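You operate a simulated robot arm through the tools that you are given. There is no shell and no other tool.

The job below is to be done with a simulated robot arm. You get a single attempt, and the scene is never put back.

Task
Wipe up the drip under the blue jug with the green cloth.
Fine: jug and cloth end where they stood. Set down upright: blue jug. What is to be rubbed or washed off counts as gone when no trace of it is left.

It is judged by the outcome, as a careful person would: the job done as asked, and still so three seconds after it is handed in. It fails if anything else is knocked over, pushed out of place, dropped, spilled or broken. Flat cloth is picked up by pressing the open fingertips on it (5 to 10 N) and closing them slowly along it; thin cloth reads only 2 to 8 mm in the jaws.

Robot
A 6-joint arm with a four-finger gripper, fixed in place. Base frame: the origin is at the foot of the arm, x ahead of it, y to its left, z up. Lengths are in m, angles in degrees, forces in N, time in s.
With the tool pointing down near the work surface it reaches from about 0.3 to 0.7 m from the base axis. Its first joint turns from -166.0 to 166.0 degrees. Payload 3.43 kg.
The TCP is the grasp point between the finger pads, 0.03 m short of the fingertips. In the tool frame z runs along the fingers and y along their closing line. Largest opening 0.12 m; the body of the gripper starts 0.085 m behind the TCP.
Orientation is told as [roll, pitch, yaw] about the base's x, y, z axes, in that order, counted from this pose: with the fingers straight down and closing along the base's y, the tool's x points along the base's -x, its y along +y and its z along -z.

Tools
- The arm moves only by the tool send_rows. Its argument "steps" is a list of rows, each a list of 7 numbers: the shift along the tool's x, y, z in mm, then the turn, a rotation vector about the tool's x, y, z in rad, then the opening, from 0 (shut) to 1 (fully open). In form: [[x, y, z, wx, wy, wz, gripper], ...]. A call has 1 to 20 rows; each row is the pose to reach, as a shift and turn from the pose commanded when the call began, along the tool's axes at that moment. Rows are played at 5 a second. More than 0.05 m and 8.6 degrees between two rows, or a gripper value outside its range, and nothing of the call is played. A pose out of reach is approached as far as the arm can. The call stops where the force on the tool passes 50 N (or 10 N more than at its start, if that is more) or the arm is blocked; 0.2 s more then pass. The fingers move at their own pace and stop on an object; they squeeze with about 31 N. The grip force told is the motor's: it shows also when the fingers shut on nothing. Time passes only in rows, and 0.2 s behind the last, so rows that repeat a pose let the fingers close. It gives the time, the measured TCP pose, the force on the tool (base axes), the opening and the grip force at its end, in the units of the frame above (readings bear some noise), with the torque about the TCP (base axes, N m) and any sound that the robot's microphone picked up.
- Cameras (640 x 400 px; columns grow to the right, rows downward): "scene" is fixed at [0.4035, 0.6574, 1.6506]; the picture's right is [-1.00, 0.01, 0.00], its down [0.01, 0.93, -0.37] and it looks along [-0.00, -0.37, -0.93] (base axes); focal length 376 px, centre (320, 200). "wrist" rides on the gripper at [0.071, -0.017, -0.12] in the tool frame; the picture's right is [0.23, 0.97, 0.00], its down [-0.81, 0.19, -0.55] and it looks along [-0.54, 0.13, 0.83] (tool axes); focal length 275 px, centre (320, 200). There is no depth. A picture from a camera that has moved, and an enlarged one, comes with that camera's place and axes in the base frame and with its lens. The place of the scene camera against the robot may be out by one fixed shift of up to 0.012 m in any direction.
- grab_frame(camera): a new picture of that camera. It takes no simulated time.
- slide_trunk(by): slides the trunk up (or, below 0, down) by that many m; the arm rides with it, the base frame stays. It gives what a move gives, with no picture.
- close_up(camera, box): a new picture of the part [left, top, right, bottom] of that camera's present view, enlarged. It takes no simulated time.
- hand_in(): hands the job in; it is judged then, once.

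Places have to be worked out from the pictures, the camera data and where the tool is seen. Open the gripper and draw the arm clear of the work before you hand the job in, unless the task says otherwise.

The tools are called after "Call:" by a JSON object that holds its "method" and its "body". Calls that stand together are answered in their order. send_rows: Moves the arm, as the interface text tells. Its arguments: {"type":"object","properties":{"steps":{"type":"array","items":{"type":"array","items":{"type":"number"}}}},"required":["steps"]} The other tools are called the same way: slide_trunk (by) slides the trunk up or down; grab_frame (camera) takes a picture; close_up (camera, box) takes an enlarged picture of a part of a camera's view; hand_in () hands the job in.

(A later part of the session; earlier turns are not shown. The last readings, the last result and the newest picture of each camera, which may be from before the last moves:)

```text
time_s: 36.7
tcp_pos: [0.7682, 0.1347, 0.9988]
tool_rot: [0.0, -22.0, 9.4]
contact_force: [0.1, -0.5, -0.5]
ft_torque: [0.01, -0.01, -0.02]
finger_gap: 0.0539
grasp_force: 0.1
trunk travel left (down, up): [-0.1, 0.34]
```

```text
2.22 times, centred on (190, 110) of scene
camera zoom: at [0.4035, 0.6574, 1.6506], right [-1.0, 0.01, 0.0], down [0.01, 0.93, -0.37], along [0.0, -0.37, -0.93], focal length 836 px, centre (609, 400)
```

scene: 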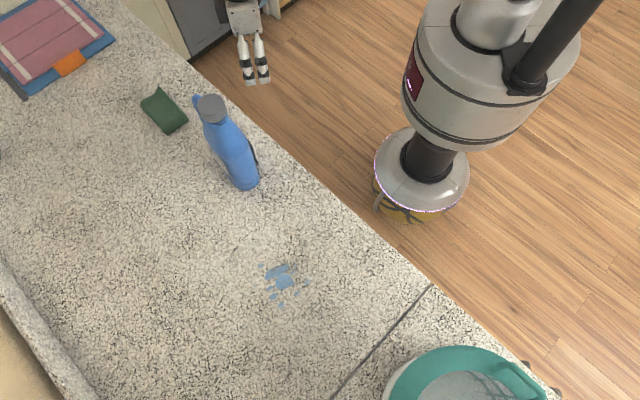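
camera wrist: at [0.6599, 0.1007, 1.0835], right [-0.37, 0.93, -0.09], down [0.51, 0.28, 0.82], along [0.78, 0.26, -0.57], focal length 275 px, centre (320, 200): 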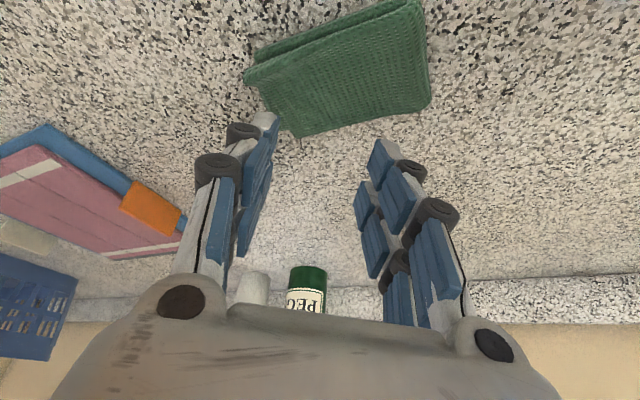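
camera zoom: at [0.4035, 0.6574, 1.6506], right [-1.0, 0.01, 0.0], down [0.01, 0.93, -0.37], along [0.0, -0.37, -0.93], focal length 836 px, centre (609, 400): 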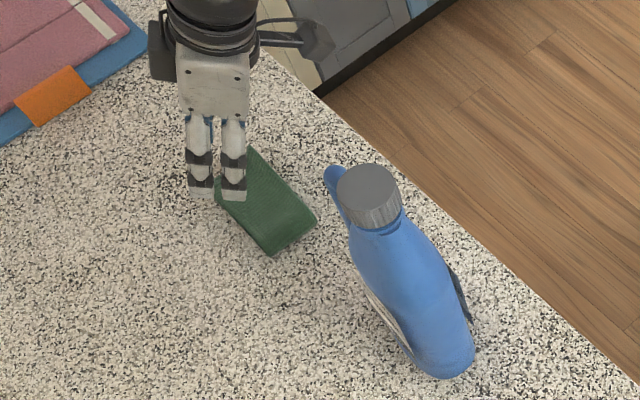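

The view confirms the cloth centre near (0.768, 0.135). I'll descend 48 mm, to just above the cloth, then feel for contact in small steps.

Call:
{"method": "send_rows", "body": {"steps": [[5.6, 0, 13.9, 0, 0, 0, 0.45], [11.2, 0, 27.8, 0, 0, 0, 0.45], [15, 0, 37.1, 0, 0, 0, 0.45], [18, 0, 44.5, 0, 0, 0, 0.45], [18, 0, 44.5, 0, 0, 0, 0.45]]}}

Call:
{"method": "grab_frame", "body": {"camera": "wrist"}}

Call:
{"method": "close_up", "body": {"camera": "scene", "box": [120, 60, 220, 150]}}

```text
time_s: 37.7
tcp_pos: [0.7743, 0.1359, 0.9741]
tool_rot: [0.1, -24.3, 9.2]
contact_force: [-0.4, 0.0, 23.2]
ft_torque: [0.09, 0.3, 0.03]
finger_gap: 0.0421
grasp_force: 14.5
trunk travel left (down, up): [-0.1, 0.34]
stopped in row 4: the force on the tool passed its limit at 57 N (the readings are from after the stop); the commanded pose is now the measured one
```

```text
taken
camera wrist: at [0.6638, 0.1009, 1.0541], right [-0.36, 0.93, -0.09], down [0.48, 0.27, 0.84], along [0.8, 0.26, -0.54], focal length 275 px, centre (320, 200)
```

wrist: 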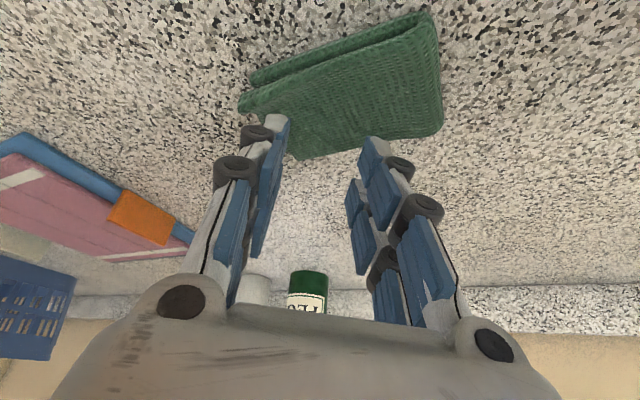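

```text
4.44 times, centred on (170, 105) of scene
camera zoom: at [0.4035, 0.6574, 1.6506], right [-1.0, 0.01, 0.0], down [0.01, 0.93, -0.37], along [0.0, -0.37, -0.93], focal length 1671 px, centre (987, 622)
```

zoom: 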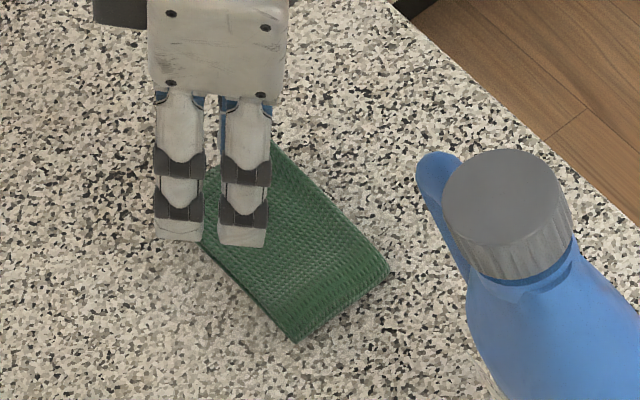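

The descent stopped early at TCP z 0.974 with 57 N, higher than I expected for the cloth. I'll look closely at what the fingertips are touching before moving again.

Call:
{"method": "close_up", "body": {"camera": "wrist", "box": [220, 0, 460, 180]}}

Call:
{"method": "close_up", "body": {"camera": "scene", "box": [140, 80, 196, 130]}}

```text
2.22 times, centred on (340, 90) of wrist
camera zoom: at [0.6638, 0.1009, 1.0541], right [-0.36, 0.93, -0.09], down [0.48, 0.27, 0.84], along [0.8, 0.26, -0.54], focal length 612 px, centre (276, 444)
```

zoom: 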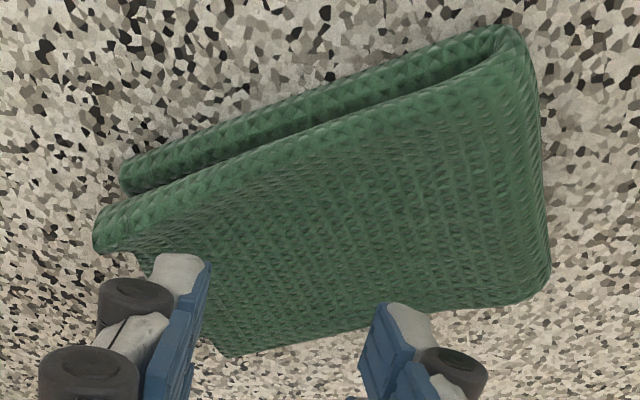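

```text
8.00 times, centred on (168, 105) of scene
camera zoom: at [0.4035, 0.6574, 1.6506], right [-1.0, 0.01, 0.0], down [0.01, 0.93, -0.37], along [0.0, -0.37, -0.93], focal length 3008 px, centre (1536, 960)
```

zoom: 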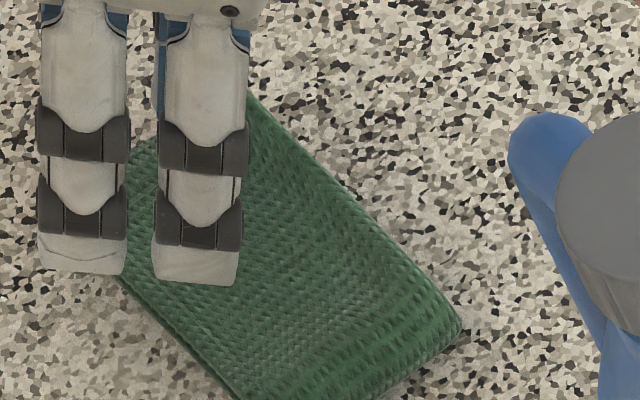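

The tips are about 4 cm over the bare counter and the reaction is centred between the fingers, so they are resting on the springy folded cloth stack (which shifted ~7 mm). I'll ease up a little to bring the pressing force into the 5–10 N range.

Call:
{"method": "send_rows", "body": {"steps": [[-0.4, 0, -0.9, 0, 0, 0, 0.4], [-0.8, 0, -1.8, 0, 0, 0, 0.4], [-0.8, 0, -1.8, 0, 0, 0, 0.4]]}}

```text
time_s: 38.5
tcp_pos: [0.7728, 0.1362, 0.9727]
tool_rot: [0.1, -23.8, 9.4]
contact_force: [9.0, 0.8, 27.1]
ft_torque: [0.1, 0.03, -0.03]
finger_gap: 0.0489
grasp_force: 8.1
trunk travel left (down, up): [-0.1, 0.34]
```

Still 27 N; I'll raise further in small steps to find where the load falls.

Call:
{"method": "send_rows", "body": {"steps": [[-0.8, 0, -1.9, 0, 0, 0, 0.4], [-1.5, 0, -3.7, 0, 0, 0, 0.4], [-1.5, 0, -3.7, 0, 0, 0, 0.4]]}}

```text
time_s: 39.3
tcp_pos: [0.771, 0.1358, 0.9715]
tool_rot: [0.1, -23.2, 9.3]
contact_force: [6.7, 2.1, 14.2]
ft_torque: [0.14, -0.09, -0.09]
finger_gap: 0.0487
grasp_force: 0.0
trunk travel left (down, up): [-0.1, 0.34]
```

Force is dropping (14 N) as the arm unloads. I'll keep raising gently until contact is just lost, to learn the cloth's top height.

Call:
{"method": "send_rows", "body": {"steps": [[-0.8, 0, -1.9, 0, 0, 0, 0.4], [-1.5, 0, -3.7, 0, 0, 0, 0.4], [-1.5, 0, -3.7, 0, 0, 0, 0.4]]}}

Call:
{"method": "grab_frame", "body": {"camera": "wrist"}}

```text
time_s: 40.1
tcp_pos: [0.771, 0.1346, 0.972]
tool_rot: [0.0, -22.9, 9.3]
contact_force: [-2.4, -1.0, 1.8]
ft_torque: [0.03, 0.06, 0.03]
finger_gap: 0.0487
grasp_force: 0.0
trunk travel left (down, up): [-0.1, 0.34]
```

```text
taken
camera wrist: at [0.662, 0.1009, 1.0554], right [-0.37, 0.93, -0.09], down [0.49, 0.27, 0.83], along [0.79, 0.26, -0.56], focal length 275 px, centre (320, 200)
```

wrist: 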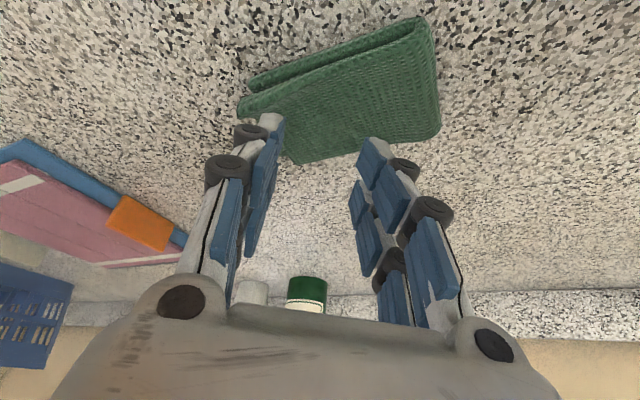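

Contact is just lost at TCP z≈0.972; re-triangulating the fold end gives its top at z≈0.925, so the folded cloth is thick and springy. Now I press down slowly in ~1 mm steps to reach a light load.

Call:
{"method": "send_rows", "body": {"steps": [[0.4, 0, 0.9, 0, 0, 0, 0.4], [0.8, 0, 1.9, 0, 0, 0, 0.4], [1.2, 0, 2.8, 0, 0, 0, 0.4], [1.2, 0, 2.8, 0, 0, 0, 0.4]]}}

```text
time_s: 41.1
tcp_pos: [0.7712, 0.1363, 0.9732]
tool_rot: [0.1, -23.4, 9.2]
contact_force: [-0.6, 0.5, 6.1]
ft_torque: [0.07, 0.04, -0.02]
finger_gap: 0.0489
grasp_force: 0.1
trunk travel left (down, up): [-0.1, 0.34]
```

Load is about 6 N on the cloth at this height, in the right range. I'll close the fingers slowly along it and watch the gap.

Call:
{"method": "send_rows", "body": {"steps": [[0, 0, 0, 0, 0, 0, 0.36], [0, 0, 0, 0, 0, 0, 0.32], [0, 0, 0, 0, 0, 0, 0.28], [0, 0, 0, 0, 0, 0, 0.24], [0, 0, 0, 0, 0, 0, 0.2], [0, 0, 0, 0, 0, 0, 0.16]]}}

Call:
{"method": "close_up", "body": {"camera": "wrist", "box": [220, 0, 460, 180]}}

Call:
{"method": "close_up", "body": {"camera": "scene", "box": [130, 70, 210, 150]}}

```text
time_s: 42.5
tcp_pos: [0.772, 0.1375, 0.9746]
tool_rot: [0.0, -23.4, 9.3]
contact_force: [2.3, -1.5, 13.4]
ft_torque: [-0.13, 0.05, 0.03]
finger_gap: 0.0184
grasp_force: 0.2
trunk travel left (down, up): [-0.1, 0.34]
```

```text
2.22 times, centred on (340, 90) of wrist
camera zoom: at [0.6625, 0.1018, 1.0549], right [-0.37, 0.93, -0.09], down [0.49, 0.27, 0.83], along [0.79, 0.26, -0.55], focal length 612 px, centre (276, 444)
```

zoom: 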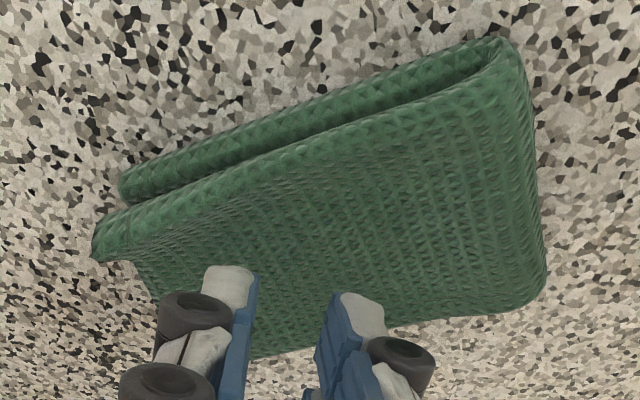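

```text
5.00 times, centred on (170, 110) of scene
camera zoom: at [0.4035, 0.6574, 1.6506], right [-1.0, 0.01, 0.0], down [0.01, 0.93, -0.37], along [0.0, -0.37, -0.93], focal length 1880 px, centre (1070, 650)
```

zoom: 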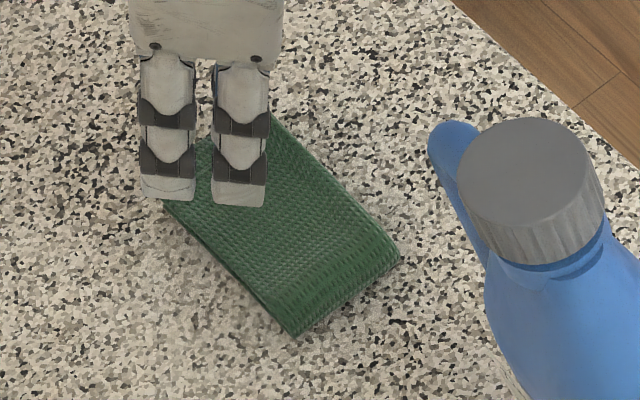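

The gap is 18 mm with 13 N of press. I'll relieve the press slightly and continue closing to see whether cloth is caught.

Call:
{"method": "send_rows", "body": {"steps": [[-0.2, 0, -0.5, 0, 0, 0, 0.13], [-0.2, 0, -0.5, 0, 0, 0, 0.1], [-0.2, 0, -0.5, 0, 0, 0, 0.07], [-0.2, 0, -0.5, 0, 0, 0, 0.04], [-0.2, 0, -0.5, 0, 0, 0, 0.02], [-0.2, 0, -0.5, 0, 0, 0, 0], [-0.2, 0, -0.5, 0, 0, 0, 0]]}}

Call:
{"method": "close_up", "body": {"camera": "wrist", "box": [220, 0, 460, 180]}}

```text
time_s: 44.1
tcp_pos: [0.7705, 0.137, 0.97]
tool_rot: [0.1, -23.1, 9.3]
contact_force: [-0.4, 0.2, 0.0]
ft_torque: [0.01, -0.02, 0.02]
finger_gap: 0.0001
grasp_force: 30.8
trunk travel left (down, up): [-0.1, 0.34]
```

```text
2.22 times, centred on (340, 90) of wrist
camera zoom: at [0.6627, 0.1018, 1.0535], right [-0.37, 0.93, -0.09], down [0.49, 0.27, 0.83], along [0.79, 0.26, -0.55], focal length 612 px, centre (276, 444)
```

zoom: 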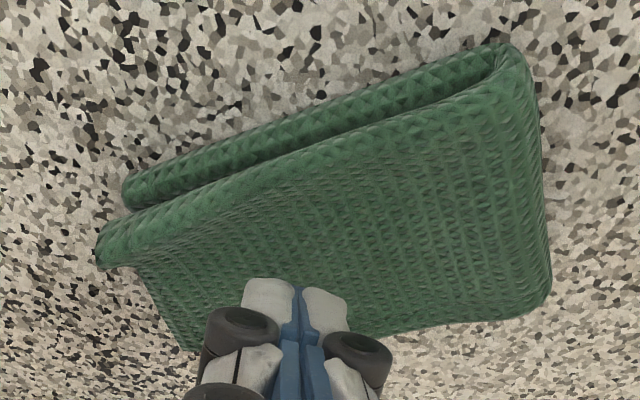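

The jaws closed empty and the contact vanished, so the load came from the −y finger on a raised part. I'll probe down with closed fingers at the centre to find the leaf's real height and softness.

Call:
{"method": "send_rows", "body": {"steps": [[0.8, 0, 1.9, 0, 0, 0, 0], [1.6, 0, 3.7, 0, 0, 0, 0], [2.4, 0, 5.6, 0, 0, 0, 0], [2.4, 0, 5.6, 0, 0, 0, 0]]}}

```text
time_s: 45.1
tcp_pos: [0.7715, 0.1367, 0.9702]
tool_rot: [0.1, -23.7, 9.3]
contact_force: [-2.4, 0.4, 24.3]
ft_torque: [-0.03, 0.36, 0.0]
finger_gap: 0.006
grasp_force: 31.5
trunk travel left (down, up): [-0.1, 0.34]
```

Firm contact at z≈0.970 and the gap opened to 6 mm with full grip force, which may be cloth caught in the jaws. I'll raise a few millimetres and look.

Call:
{"method": "send_rows", "body": {"steps": [[-1.6, 0, -3.7, 0, 0, 0, 0], [-3.1, 0, -7.4, 0, 0, 0, 0], [-5.1, 0, -12.2, 0, 0, 0, 0], [-7.1, 0, -17, 0, 0, 0, 0], [-7.1, 0, -17, 0, 0, 0, 0]]}}

Call:
{"method": "close_up", "body": {"camera": "wrist", "box": [220, 0, 460, 180]}}

Call:
{"method": "close_up", "body": {"camera": "scene", "box": [130, 70, 210, 150]}}

```text
time_s: 46.3
tcp_pos: [0.7728, 0.1351, 0.9839]
tool_rot: [0.1, -23.3, 9.3]
contact_force: [-0.5, -0.1, -0.6]
ft_torque: [0.01, 0.0, 0.0]
finger_gap: 0.0
grasp_force: 30.7
trunk travel left (down, up): [-0.1, 0.34]
```

```text
2.22 times, centred on (340, 90) of wrist
camera zoom: at [0.6632, 0.1016, 1.0663], right [-0.37, 0.93, -0.09], down [0.49, 0.27, 0.83], along [0.79, 0.26, -0.55], focal length 612 px, centre (276, 444)
```

zoom: 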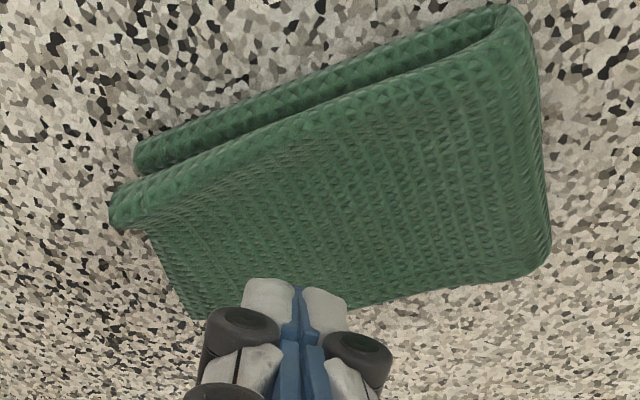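

```text
5.00 times, centred on (170, 110) of scene
camera zoom: at [0.4035, 0.6574, 1.6506], right [-1.0, 0.01, 0.0], down [0.01, 0.93, -0.37], along [0.0, -0.37, -0.93], focal length 1880 px, centre (1070, 650)
```

zoom: 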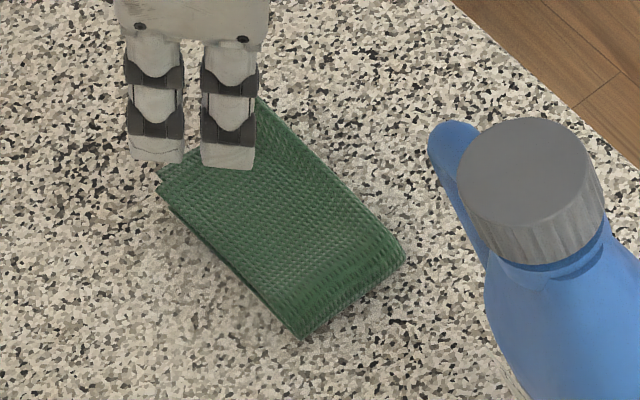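

Nothing was caught. From the torque readings the load sits on the fingers' inner edge at z≈0.934, i.e. the curled-up near lip of the upper leaf. I'll back off to the earlier low viewpoint to see the cloth's present shape before choosing a better grasp.

Call:
{"method": "send_rows", "body": {"steps": [[0, 0, -30, 0, 0, 0, 0.4], [35, -1, -55, 0, 0, 0, 0.4], [75, -2, -80, 0, 0.1, 0, 0.4], [115, -3, -105, 0, 0.2, 0, 0.4], [155, -4, -128, 0, 0.3, 0, 0.4], [190, -5, -146, 0, 0.407, 0, 0.4], [203, -6, -153, 0, 0.407, 0, 0.4], [203, -6, -153, 0, 0.407, 0, 0.4]]}}

Call:
{"method": "grab_frame", "body": {"camera": "wrist"}}

```text
time_s: 48.1
tcp_pos: [0.5268, 0.0876, 1.0444]
tool_rot: [0.1, 0.1, 9.4]
contact_force: [0.3, -0.2, 0.1]
ft_torque: [-0.02, 0.0, -0.01]
finger_gap: 0.048
grasp_force: 0.0
trunk travel left (down, up): [-0.1, 0.34]
```

```text
taken
camera wrist: at [0.4597, 0.0611, 1.1645], right [-0.38, 0.92, 0.0], down [0.77, 0.32, 0.55], along [0.51, 0.21, -0.83], focal length 275 px, centre (320, 200)
```

wrist: 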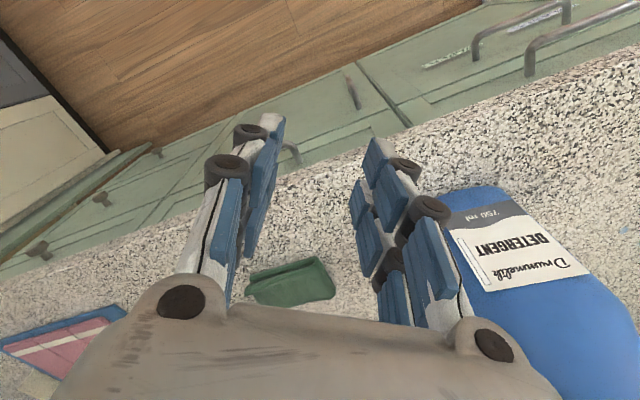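

Call:
{"method": "close_up", "body": {"camera": "wrist", "box": [240, 245, 344, 310]}}

Call:
{"method": "close_up", "body": {"camera": "scene", "box": [130, 80, 194, 140]}}

```text
6.15 times, centred on (292, 278) of wrist
camera zoom: at [0.4597, 0.0611, 1.1645], right [-0.38, 0.92, 0.0], down [0.77, 0.32, 0.55], along [0.51, 0.21, -0.83], focal length 1694 px, centre (492, -277)
```

zoom: 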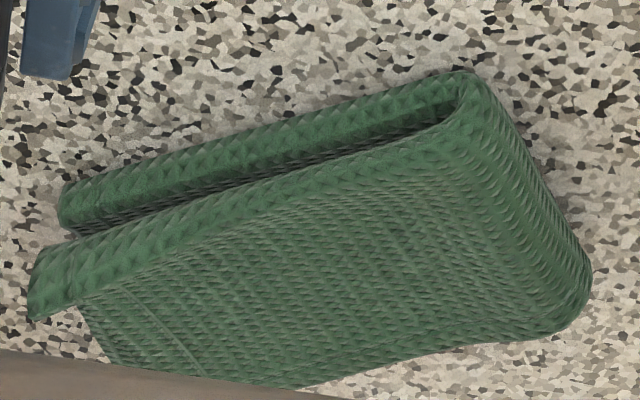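

```text
6.67 times, centred on (162, 110) of scene
camera zoom: at [0.4035, 0.6574, 1.6506], right [-1.0, 0.01, 0.0], down [0.01, 0.93, -0.37], along [0.0, -0.37, -0.93], focal length 2507 px, centre (1373, 800)
```

zoom: 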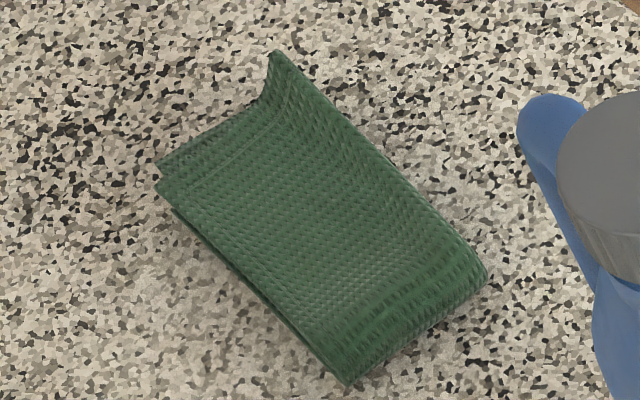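

The cloth sprang back, shifted only ~6 mm; its near long edge is curled up (high and stiff), while the far half lies flat and thin. I'll try again with the contact on the flatter far half, centred near (0.770, 0.153), tilt 24.5°.

Call:
{"method": "send_rows", "body": {"steps": [[-44, 4, 0, 0, -0.14, 0, 0.4], [-88, 8, 0, 0, -0.28, 0, 0.4], [-132, 12, 0, 0, -0.4276, 0, 0.4], [-176, 16, 15, 0, -0.4276, 0, 0.4], [-220, 20, 35, 0, -0.4276, 0, 0.4], [-250, 23, 50, 0, -0.4276, 0, 0.4], [-263, 25, 60, 0, -0.4276, 0, 0.4], [-263, 25, 60, 0, -0.4276, 0, 0.4]]}}

Call:
{"method": "grab_frame", "body": {"camera": "wrist"}}

Call:
{"method": "close_up", "body": {"camera": "scene", "box": [130, 60, 210, 140]}}

```text
time_s: 49.9
tcp_pos: [0.7858, 0.1568, 0.9845]
tool_rot: [0.2, -24.4, 9.3]
contact_force: [0.4, 0.2, -0.3]
ft_torque: [0.03, 0.02, 0.03]
finger_gap: 0.048
grasp_force: 0.0
trunk travel left (down, up): [-0.1, 0.34]
```

```text
taken
camera wrist: at [0.6748, 0.1222, 1.0646], right [-0.36, 0.93, -0.09], down [0.47, 0.27, 0.84], along [0.8, 0.26, -0.54], focal length 275 px, centre (320, 200)
```

wrist: 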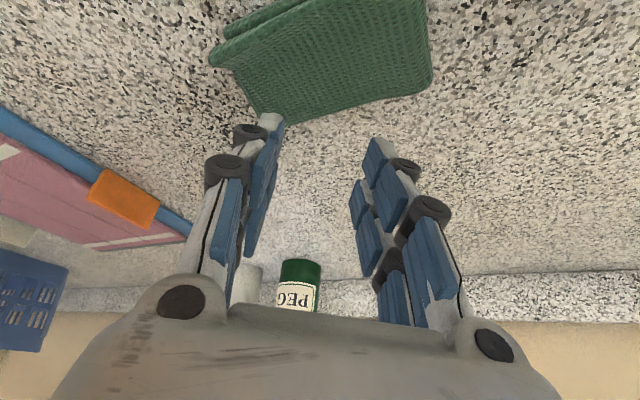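

```text
5.00 times, centred on (170, 100) of scene
camera zoom: at [0.4035, 0.6574, 1.6506], right [-1.0, 0.01, 0.0], down [0.01, 0.93, -0.37], along [0.0, -0.37, -0.93], focal length 1880 px, centre (1070, 700)
```

zoom: 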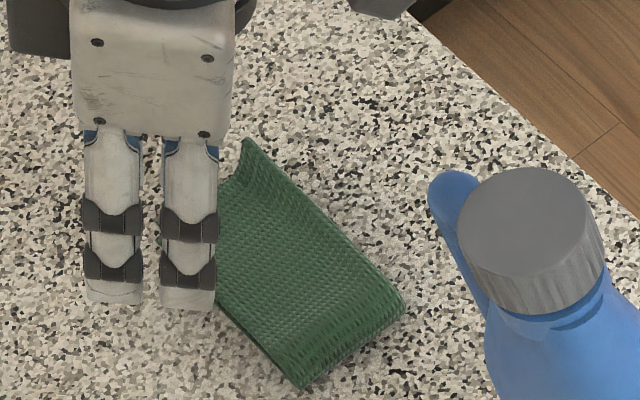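

Projecting the landing spot, the finger edges would come down near the cloth's far edge, so I'll shift ~8 mm inward and descend slowly, watching for where contact begins.

Call:
{"method": "send_rows", "body": {"steps": [[7.3, -4, -3.3, 0, 0, 0, 0.4], [11.4, -4, 5.8, 0, 0, 0, 0.4], [15.6, -4, 14.9, 0, 0, 0, 0.4], [17.6, -4, 19.5, 0, 0, 0, 0.4], [19.3, -4, 23.1, 0, 0, 0, 0.4], [19.3, -4, 23.1, 0, 0, 0, 0.4]]}}

```text
time_s: 51.3
tcp_pos: [0.7776, 0.1561, 0.9652]
tool_rot: [0.6, -25.3, 8.9]
contact_force: [3.8, 2.0, 35.8]
ft_torque: [0.34, 0.31, -0.14]
finger_gap: 0.054
grasp_force: 16.7
trunk travel left (down, up): [-0.1, 0.34]
```

Contact again, at height ≈0.927 on the +y side. Before going further I want to calibrate the fingertip height against the bare counter, so I'll lift, move beside the cloth's near side with the fingers shut, and come down to just above the expected counter height.

Call:
{"method": "send_rows", "body": {"steps": [[-6.2, 0, -13.7, 0, 0, 0, 0.4], [-12.4, 0, -27.3, 0, 0, 0, 0.2], [11, -18, -38, 0, 0, 0, 0], [35, -36, -49, 0, 0, 0, 0], [58, -54, -59, 0, 0, 0, 0], [64, -54, -45.5, 0, 0, 0, 0], [70, -54, -32, 0, 0, 0, 0], [74, -54, -23, 0, 0, 0, 0], [76, -54, -19, 0, 0, 0, 0], [76, -54, -19, 0, 0, 0, 0]]}}

Call:
{"method": "grab_frame", "body": {"camera": "wrist"}}

```text
time_s: 53.5
tcp_pos: [0.7106, 0.086, 0.9407]
tool_rot: [0.1, -24.4, 9.3]
contact_force: [-0.4, 0.6, 0.4]
ft_torque: [0.0, -0.02, 0.03]
finger_gap: 0.0
grasp_force: 31.2
trunk travel left (down, up): [-0.1, 0.34]
```

```text
taken
camera wrist: at [0.5998, 0.051, 1.0202], right [-0.36, 0.93, -0.09], down [0.47, 0.27, 0.84], along [0.8, 0.26, -0.54], focal length 275 px, centre (320, 200)
```

wrist: 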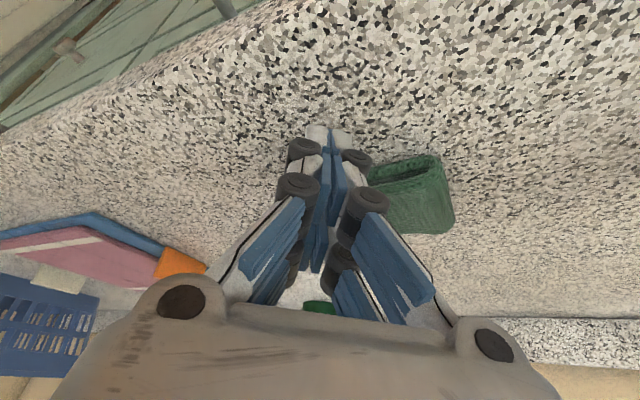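

No contact yet at TCP z 0.941 over bare counter. I'll step down a few millimetres at a time.

Call:
{"method": "send_rows", "body": {"steps": [[0.8, 0, 1.8, 0, 0, 0, 0], [1.7, 0, 3.6, 0, 0, 0, 0], [2.5, 0, 5.5, 0, 0, 0, 0], [2.5, 0, 5.5, 0, 0, 0, 0]]}}

```text
time_s: 54.5
tcp_pos: [0.7109, 0.0861, 0.9337]
tool_rot: [0.2, -24.4, 9.2]
contact_force: [-0.4, 0.2, 0.0]
ft_torque: [0.01, -0.01, 0.03]
finger_gap: 0.0
grasp_force: 31.3
trunk travel left (down, up): [-0.1, 0.34]
```

Call:
{"method": "send_rows", "body": {"steps": [[0.8, 0, 1.8, 0, 0, 0, 0], [1.7, 0, 3.6, 0, 0, 0, 0], [2.1, 0, 4.6, 0, 0, 0, 0], [2.1, 0, 4.6, 0, 0, 0, 0]]}}

```text
time_s: 55.5
tcp_pos: [0.71, 0.0868, 0.9349]
tool_rot: [0.0, -24.9, 9.3]
contact_force: [-2.6, -2.6, 25.0]
ft_torque: [-0.14, 0.32, 0.07]
finger_gap: 0.0
grasp_force: 33.3
trunk travel left (down, up): [-0.1, 0.34]
```

The bare counter is touched at TCP z≈0.934 (counter ≈0.8955), so the cloth really is a thick, stiff stack (~3 cm). A side grip across its 64 mm width is the better grasp, but that posture would bring the wrist too near the jug, so I'll first move the jug to the clear left side. Raising and retracting now.

Call:
{"method": "send_rows", "body": {"steps": [[-18.6, 0, -41, 0, 0, 0, 0], [-37.2, 0, -82, 0, 0, 0, 0], [-26.3, 6.2, -122, 0, 0.07, 0, 0], [-15.5, 12.4, -162, 0, 0.14, 0, 0], [-4.6, 18.6, -203, 0, 0.21, 0, 0], [6.2, 24.9, -243, 0, 0.28, 0, 0], [17.1, 31, -283, 0, 0.35, 0, 0], [28, 37, -323, 0, 0.426, 0, 0.5], [38.8, 43.5, -363.5, 0, 0.426, 0, 1], [38.8, 43.5, -363.5, 0, 0.426, 0, 1]]}}

Call:
{"method": "grab_frame", "body": {"camera": "scene"}}

Call:
{"method": "grab_frame", "body": {"camera": "wrist"}}

```text
time_s: 57.7
tcp_pos: [0.5199, 0.1, 1.2476]
tool_rot: [0.1, 0.0, 9.3]
contact_force: [0.4, -0.6, 0.4]
ft_torque: [-0.01, -0.01, -0.03]
finger_gap: 0.0539
grasp_force: 0.1
trunk travel left (down, up): [-0.1, 0.34]
```

```text
taken
```

scene: 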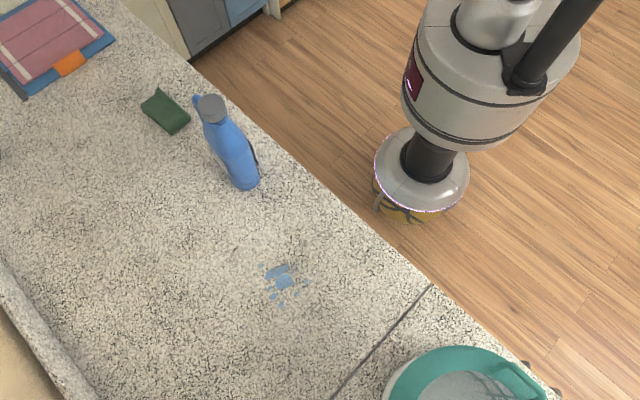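

```text
taken
camera wrist: at [0.4518, 0.0721, 1.3679], right [-0.38, 0.92, 0.0], down [0.77, 0.32, 0.55], along [0.51, 0.21, -0.83], focal length 275 px, centre (320, 200)
```

wrist: 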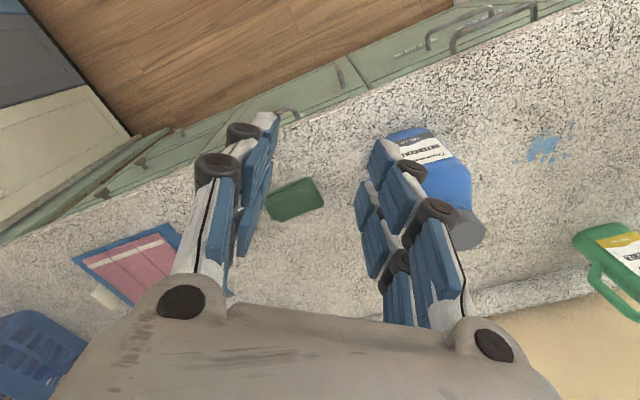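

The jug is undisturbed. I'll check how the cloth lies now before regrasping the jug.

Call:
{"method": "close_up", "body": {"camera": "scene", "box": [130, 80, 194, 140]}}

Call:
{"method": "close_up", "body": {"camera": "wrist", "box": [256, 165, 336, 230]}}

```text
6.67 times, centred on (162, 110) of scene
camera zoom: at [0.4035, 0.6574, 1.6506], right [-1.0, 0.01, 0.0], down [0.01, 0.93, -0.37], along [0.0, -0.37, -0.93], focal length 2507 px, centre (1373, 800)
```

zoom: 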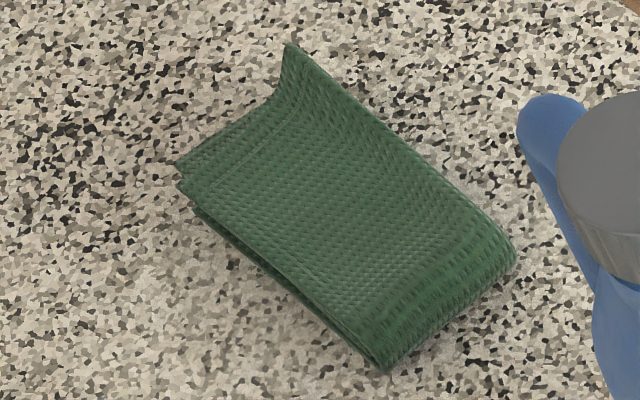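

```text
6.15 times, centred on (296, 198) of wrist
camera zoom: at [0.4518, 0.0721, 1.3679], right [-0.38, 0.92, 0.0], down [0.77, 0.32, 0.55], along [0.51, 0.21, -0.83], focal length 1694 px, centre (468, 215)
```

zoom: 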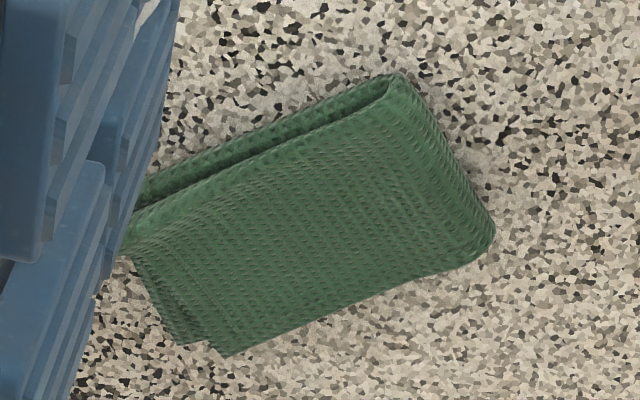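

The cloth has only shifted a few millimetres. On reflection the first closing attempt did start to bunch the cloth (force rose 6→13 N) and I lost it by easing off, so before moving the jug I'll retry a firmer press-and-close aligned closer to the cloth's long axis (yaw 30°, tilt 27°), which keeps the wrist away from the jug.

Call:
{"method": "send_rows", "body": {"steps": [[-30, 0, 10, -0.017, -0.0932, -0.0709, 0.54], [-65, 0, 25, -0.034, -0.1864, -0.1417, 0.54], [-100, 1, 50, -0.051, -0.2797, -0.2126, 0.54], [-135, 1, 80, -0.068, -0.3729, -0.2834, 0.54], [-170, 1, 112, -0.085, -0.4661, -0.3543, 0.54], [-200, 2, 145, -0.085, -0.4661, -0.3543, 0.54], [-228, 2, 180, -0.085, -0.4661, -0.3543, 0.54], [-248, 2, 215, -0.085, -0.4661, -0.3543, 0.54], [-258.2, 2.1, 247.6, -0.085, -0.4661, -0.3543, 0.54], [-258.2, 2.1, 247.6, -0.085, -0.4661, -0.3543, 0.54]]}}

Call:
{"method": "grab_frame", "body": {"camera": "wrist"}}

Call:
{"method": "grab_frame", "body": {"camera": "scene"}}

```text
time_s: 59.9
tcp_pos: [0.7741, 0.1443, 0.9989]
tool_rot: [0.2, -27.1, 30.0]
contact_force: [0.0, 0.3, 0.1]
ft_torque: [-0.05, -0.03, 0.0]
finger_gap: 0.0649
grasp_force: 0.1
trunk travel left (down, up): [-0.1, 0.34]
```

```text
taken
camera wrist: at [0.6802, 0.0719, 1.0724], right [-0.66, 0.74, -0.1], down [0.31, 0.4, 0.86], along [0.68, 0.54, -0.5], focal length 275 px, centre (320, 200)
```

wrist: 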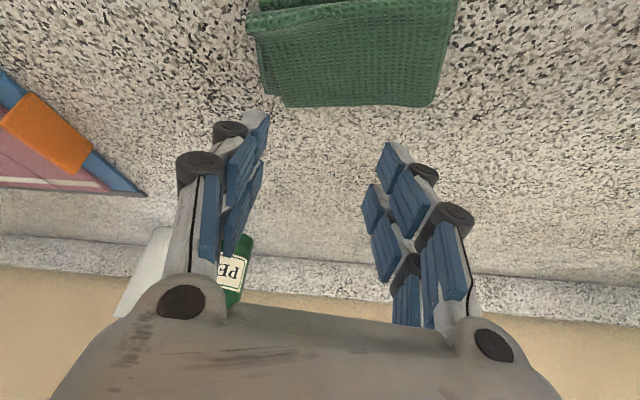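

```text
taken
```

scene: 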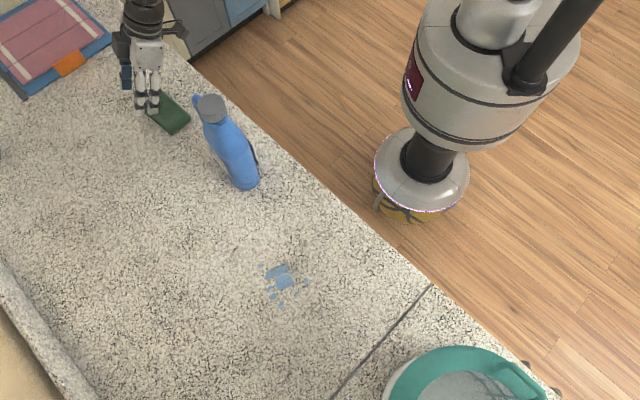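

The cloth's fold loop stands about 3 cm tall, and the visible leaf centre is near (0.75, 0.141). I'll shift the contact ~1 cm that way and come down to just above it.

Call:
{"method": "send_rows", "body": {"steps": [[5.9, 8.5, -3, 0, 0, 0, 0.54], [10.5, 8.5, 5.9, 0, 0, 0, 0.54], [15, 8.5, 14.8, 0, 0, 0, 0.54], [18.7, 8.5, 21.9, 0, 0, 0, 0.54], [18.7, 8.5, 21.9, 0, 0, 0, 0.54]]}}

Call:
{"method": "grab_frame", "body": {"camera": "wrist"}}

```text
time_s: 61.1
tcp_pos: [0.763, 0.1475, 0.9721]
tool_rot: [0.0, -27.3, 30.0]
contact_force: [1.8, 0.3, 10.8]
ft_torque: [-0.15, -0.06, 0.01]
finger_gap: 0.066
grasp_force: 0.2
trunk travel left (down, up): [-0.1, 0.34]
```

```text
taken
camera wrist: at [0.6692, 0.074, 1.0459], right [-0.66, 0.74, -0.11], down [0.31, 0.4, 0.86], along [0.68, 0.54, -0.49], focal length 275 px, centre (320, 200)
```

wrist: 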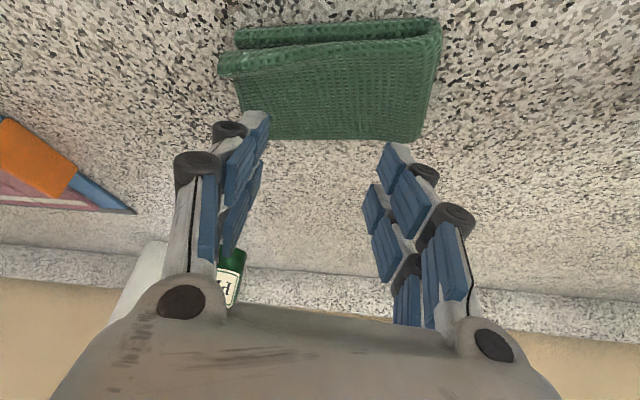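

Contact of ~11 N, but only the −y finger is really on the leaf; the other tip is right at the cloth's far edge. I'll lift 8 mm, move 18 mm inward so both tips sit well on the leaf, and touch down again.

Call:
{"method": "send_rows", "body": {"steps": [[-1.8, 0, -3.5, 0, 0, 0, 0.54], [-3.6, 0, -7.1, 0, 0, 0, 0.54], [4.4, 0, -11.2, 0, 0, 0, 0.54], [12.4, 0, -15.3, 0, 0, 0, 0.54], [13.8, 0, -12.6, 0, 0, 0, 0.54], [15.1, 0, -10, 0, 0, 0, 0.54], [15.1, 0, -10, 0, 0, 0, 0.54]]}}

Call:
{"method": "grab_frame", "body": {"camera": "wrist"}}

```text
time_s: 62.7
tcp_pos: [0.7476, 0.1395, 0.9723]
tool_rot: [0.1, -27.1, 30.0]
contact_force: [-0.1, -1.0, 3.5]
ft_torque: [0.08, 0.09, 0.01]
finger_gap: 0.065
grasp_force: 0.1
trunk travel left (down, up): [-0.1, 0.34]
```

```text
taken
camera wrist: at [0.6547, 0.0658, 1.0467], right [-0.66, 0.74, -0.1], down [0.31, 0.4, 0.86], along [0.68, 0.54, -0.5], focal length 275 px, centre (320, 200)
```

wrist: 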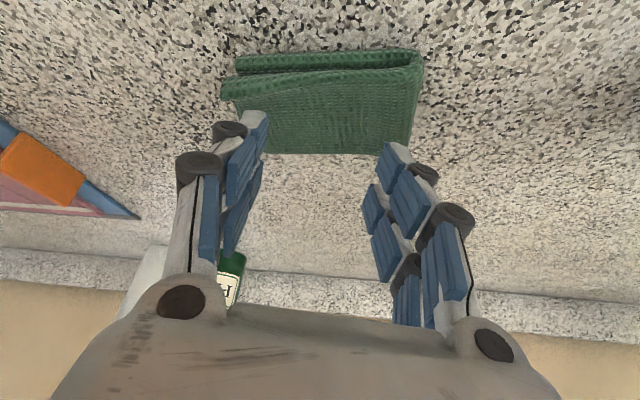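

Both tips now sit well within the leaf, just touching (3.5 N). I'll press down a little more toward 10 N.

Call:
{"method": "send_rows", "body": {"steps": [[0.5, 0, 0.9, 0, 0, 0, 0.54], [0.9, 0, 1.8, 0, 0, 0, 0.54], [0.9, 0, 1.8, 0, 0, 0, 0.54]]}}

```text
time_s: 63.5
tcp_pos: [0.7479, 0.1391, 0.9721]
tool_rot: [-0.1, -27.3, 30.0]
contact_force: [-0.5, 1.8, 12.4]
ft_torque: [0.3, 0.27, -0.04]
finger_gap: 0.0657
grasp_force: 0.5
trunk travel left (down, up): [-0.1, 0.34]
```

12 N, mostly on the fold-side finger. I'll close slowly while keeping the press.

Call:
{"method": "send_rows", "body": {"steps": [[0, 0, 0, 0, 0, 0, 0.5], [0.1, 0, 0.2, 0, 0, 0, 0.46], [0.1, 0, 0.2, 0, 0, 0, 0.42], [0.2, 0, 0.4, 0, 0, 0, 0.38], [0.2, 0, 0.4, 0, 0, 0, 0.34], [0.3, 0, 0.6, 0, 0, 0, 0.3], [0.3, 0, 0.6, 0, 0, 0, 0.26]]}}

Call:
{"method": "grab_frame", "body": {"camera": "wrist"}}

```text
time_s: 65.1
tcp_pos: [0.7479, 0.1381, 0.9743]
tool_rot: [-0.1, -27.4, 30.1]
contact_force: [-4.2, 6.9, 29.3]
ft_torque: [0.67, 0.61, 0.0]
finger_gap: 0.0334
grasp_force: 3.7
trunk travel left (down, up): [-0.1, 0.34]
```

```text
taken
camera wrist: at [0.6532, 0.0653, 1.0476], right [-0.66, 0.74, -0.11], down [0.31, 0.4, 0.86], along [0.68, 0.54, -0.49], focal length 275 px, centre (320, 200)
```

wrist: 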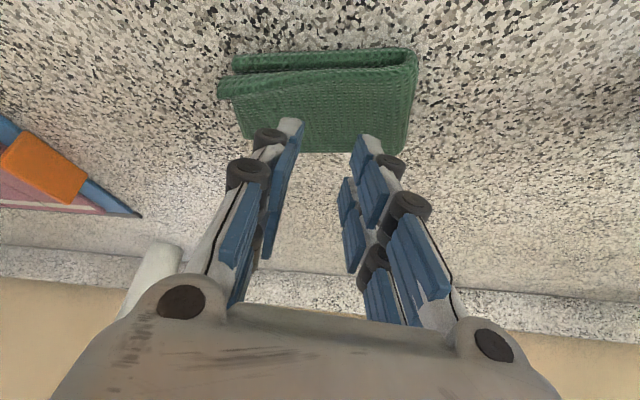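

Force climbed to 29 N with no sign of bunching; every picture shows the cloth keeping exactly the same shape, so it behaves as a stiff block about 115×64×35 mm and should be gripped from its sides. That needs the wrist where the jug is, so I'll back off, then move the jug to the left side first.

Call:
{"method": "send_rows", "body": {"steps": [[-13.7, 0, -26.7, 0, 0, 0, 0.4], [-27.3, 0, -53.4, 0, 0, 0, 0.5], [-13.8, 11.6, -95, 0, 0.07, 0, 0.5], [-0.4, 23.2, -136.5, 0, 0.14, 0, 0.5], [13.1, 34.8, -178, 0, 0.21, 0, 0.5], [26.6, 46.3, -219.6, 0, 0.28, 0, 0.5], [40, 57.9, -261, 0, 0.35, 0, 0.5], [53.5, 69.5, -302.7, 0, 0.42, 0, 0.5], [67, 81.1, -344.3, 0, 0.473, 0, 0.8], [67, 81.1, -344.3, 0, 0.473, 0, 1], [67, 81.1, -344.3, 0, 0.473, 0, 1]]}}

Call:
{"method": "close_up", "body": {"camera": "scene", "box": [130, 80, 194, 140]}}

Call:
{"method": "grab_frame", "body": {"camera": "wrist"}}

```text
time_s: 67.5
tcp_pos: [0.5208, 0.0993, 1.2458]
tool_rot: [0.1, 0.1, 30.0]
contact_force: [0.5, -0.5, 0.1]
ft_torque: [-0.02, 0.02, 0.01]
finger_gap: 0.1133
grasp_force: 0.0
trunk travel left (down, up): [-0.1, 0.34]
```

```text
6.67 times, centred on (162, 110) of scene
camera zoom: at [0.4035, 0.6574, 1.6506], right [-1.0, 0.01, 0.0], down [0.01, 0.93, -0.37], along [0.0, -0.37, -0.93], focal length 2507 px, centre (1373, 800)
```

zoom: 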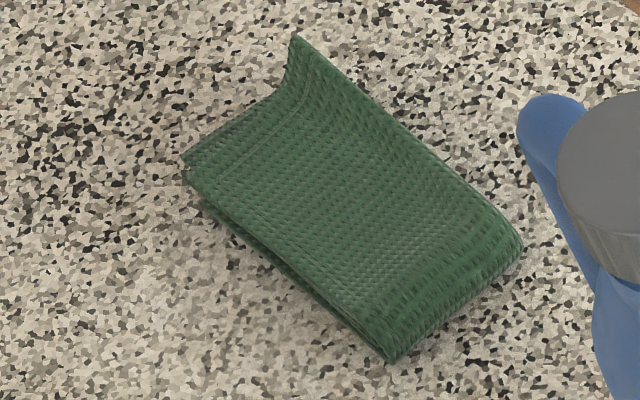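

```text
taken
camera wrist: at [0.468, 0.0494, 1.3656], right [-0.69, 0.73, 0.0], down [0.61, 0.57, 0.55], along [0.4, 0.38, -0.83], focal length 275 px, centre (320, 200)
```

wrist: 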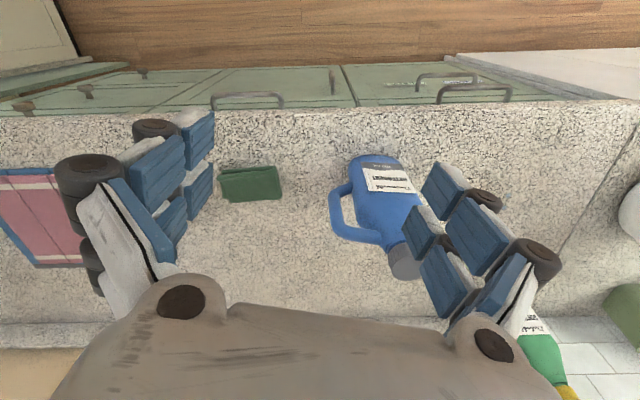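

The cloth is nearly where it was. Now I go over the jug (same yaw 47°, tilt 12° as before), about 9 cm above the regrasp height.

Call:
{"method": "send_rows", "body": {"steps": [[-27, 28, 0, -0.006, -0.042, -0.059, 1], [-55, 56, 0, -0.013, -0.083, -0.119, 1], [-82, 84, 4, -0.019, -0.125, -0.178, 1], [-109, 113, 8, -0.025, -0.166, -0.238, 1], [-137, 141, 11, -0.031, -0.208, -0.297, 1], [-137, 141, 11, -0.031, -0.208, -0.297, 1]]}}

Call:
{"method": "grab_frame", "body": {"camera": "wrist"}}

```text
time_s: 68.9
tcp_pos: [0.5686, 0.2935, 1.2324]
tool_rot: [0.1, -12.0, 47.1]
contact_force: [0.6, 0.2, -0.2]
ft_torque: [0.01, -0.01, -0.03]
finger_gap: 0.12
grasp_force: 0.1
trunk travel left (down, up): [-0.1, 0.34]
```

```text
taken
camera wrist: at [0.5169, 0.2121, 1.3343], right [-0.87, 0.5, -0.05], down [0.32, 0.63, 0.71], along [0.38, 0.6, -0.7], focal length 275 px, centre (320, 200)
```

wrist: 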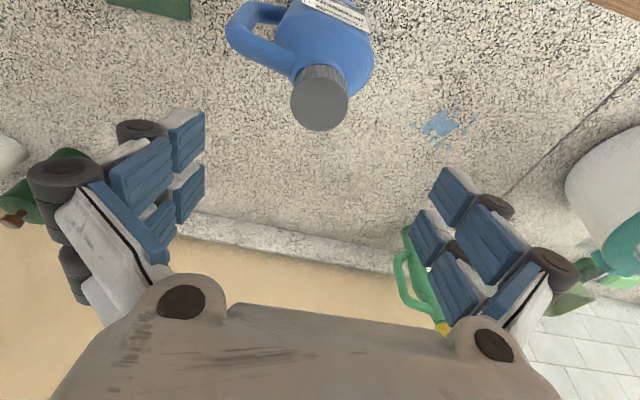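

The cap centre works out at ≈(0.5706, 0.289), a few millimetres toward −y, so I'll correct by that and descend to the grasp height.

Call:
{"method": "send_rows", "body": {"steps": [[7.6, -3, 18, 0, 0, 0, 1], [11.7, -3, 37, 0, 0, 0, 1], [15.7, -3, 56, 0, 0, 0, 1], [19, -3, 71.5, 0, 0, 0, 1], [21, -3, 81, 0, 0, 0, 1], [22, -3, 85.9, 0, 0, 0, 1], [22, -3, 85.9, 0, 0, 0, 1]]}}

Call:
{"method": "grab_frame", "body": {"camera": "wrist"}}

```text
time_s: 70.5
tcp_pos: [0.5686, 0.2865, 1.145]
tool_rot: [0.0, -11.9, 47.0]
contact_force: [-0.4, -0.6, 0.9]
ft_torque: [0.02, -0.03, 0.0]
finger_gap: 0.1199
grasp_force: 0.0
trunk travel left (down, up): [-0.1, 0.34]
```

```text
taken
camera wrist: at [0.517, 0.2062, 1.247], right [-0.87, 0.5, -0.05], down [0.32, 0.63, 0.71], along [0.38, 0.6, -0.7], focal length 275 px, centre (320, 200)
```

wrist: 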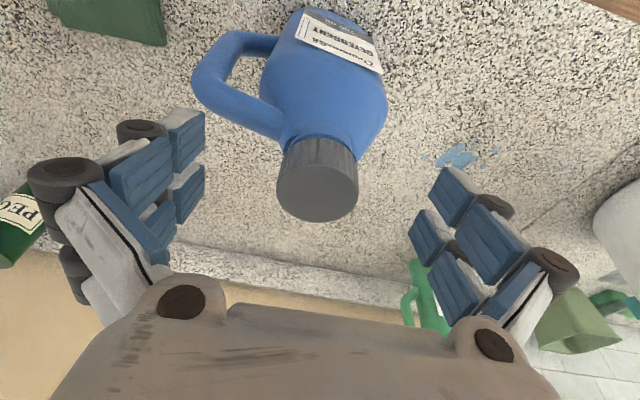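

The cap is centred (about (318,190)). Closing on it now.

Call:
{"method": "send_rows", "body": {"steps": [[0, 0, 0, 0, 0, 0, 0.8], [0, 0, 0, 0, 0, 0, 0.6], [0, 0, 0, 0, 0, 0, 0.45], [0, 0, 0, 0, 0, 0, 0.3], [0, 0, 0, 0, 0, 0, 0.15], [0, 0, 0, 0, 0, 0, 0], [0, 0, 0, 0, 0, 0, 0], [0, 0, 0, 0, 0, 0, 0]]}}

```text
time_s: 72.3
tcp_pos: [0.5675, 0.2856, 1.147]
tool_rot: [-0.1, -12.2, 47.1]
contact_force: [-0.6, -1.9, 9.9]
ft_torque: [-1.0, -0.25, 0.07]
finger_gap: 0.039
grasp_force: 31.1
trunk travel left (down, up): [-0.1, 0.34]
```

The gap reads 39 mm (it was 48 mm before) with some side torque, so something is different; I'll look before lifting.

Call:
{"method": "grab_frame", "body": {"camera": "wrist"}}

Call:
{"method": "close_up", "body": {"camera": "scene", "box": [150, 50, 310, 210]}}

```text
taken
camera wrist: at [0.5167, 0.2055, 1.2488], right [-0.87, 0.5, -0.05], down [0.32, 0.63, 0.71], along [0.38, 0.6, -0.7], focal length 275 px, centre (320, 200)
```

wrist: 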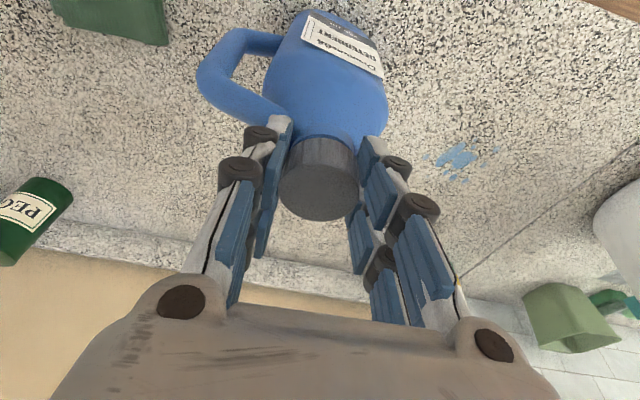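

```text
2.50 times, centred on (230, 130) of scene
camera zoom: at [0.4035, 0.6574, 1.6506], right [-1.0, 0.01, 0.0], down [0.01, 0.93, -0.37], along [0.0, -0.37, -0.93], focal length 940 px, centre (545, 375)
```

zoom: 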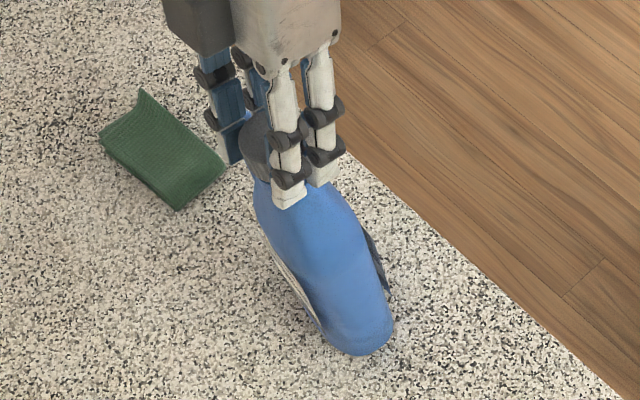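

Call:
{"method": "close_up", "body": {"camera": "wrist", "box": [180, 0, 460, 230]}}

```text
1.74 times, centred on (320, 115) of wrist
camera zoom: at [0.5167, 0.2055, 1.2488], right [-0.87, 0.5, -0.05], down [0.32, 0.63, 0.71], along [0.38, 0.6, -0.7], focal length 479 px, centre (320, 348)
```

zoom: 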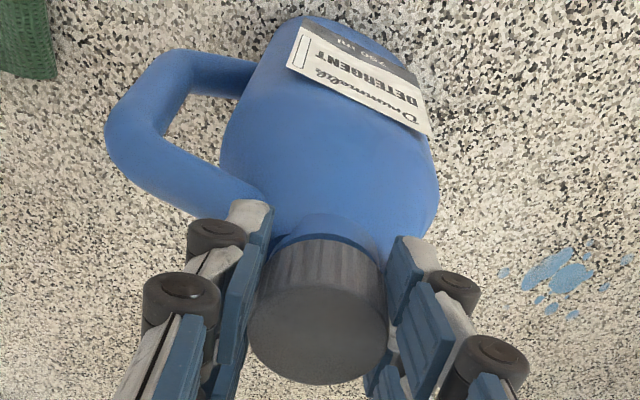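

The handle-side fingertip seems to have met the handle bar near the neck and the jug leans very slightly. I'll open again gently and let it settle.

Call:
{"method": "send_rows", "body": {"steps": [[0, 0, 0, 0, 0, 0, 0.4], [0, 0, 0, 0, 0, 0, 0.55], [0, 0, 0, 0, 0, 0, 0.75], [0, 0, 0, 0, 0, 0, 1], [0, 0, 0, 0, 0, 0, 1], [0, 0, 0, 0, 0, 0, 1]]}}

Call:
{"method": "grab_frame", "body": {"camera": "wrist"}}

Call:
{"method": "close_up", "body": {"camera": "scene", "box": [150, 50, 310, 210]}}

```text
time_s: 73.7
tcp_pos: [0.5694, 0.2874, 1.1439]
tool_rot: [0.1, -12.0, 47.1]
contact_force: [-1.0, 0.8, -0.2]
ft_torque: [-0.01, -0.01, 0.01]
finger_gap: 0.1194
grasp_force: 0.1
trunk travel left (down, up): [-0.1, 0.34]
```

```text
taken
camera wrist: at [0.517, 0.2061, 1.2472], right [-0.87, 0.5, -0.05], down [0.32, 0.63, 0.71], along [0.38, 0.6, -0.7], focal length 275 px, centre (320, 200)
```

wrist: 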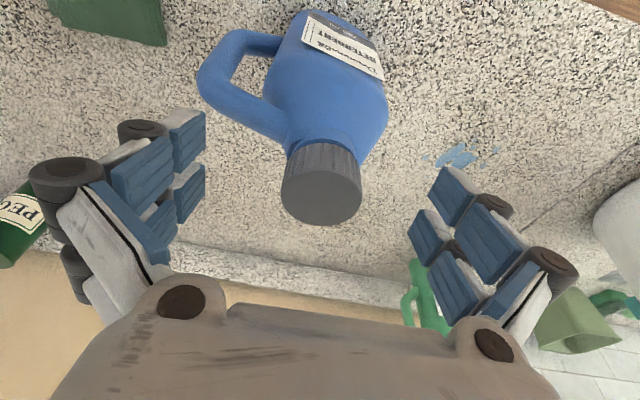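

```text
2.50 times, centred on (230, 130) of scene
camera zoom: at [0.4035, 0.6574, 1.6506], right [-1.0, 0.01, 0.0], down [0.01, 0.93, -0.37], along [0.0, -0.37, -0.93], focal length 940 px, centre (545, 375)
```

zoom: 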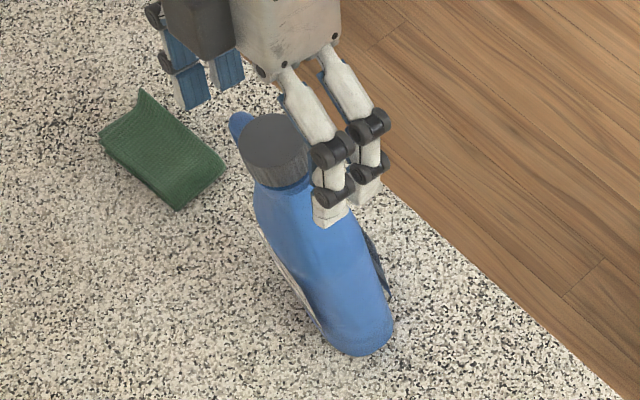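

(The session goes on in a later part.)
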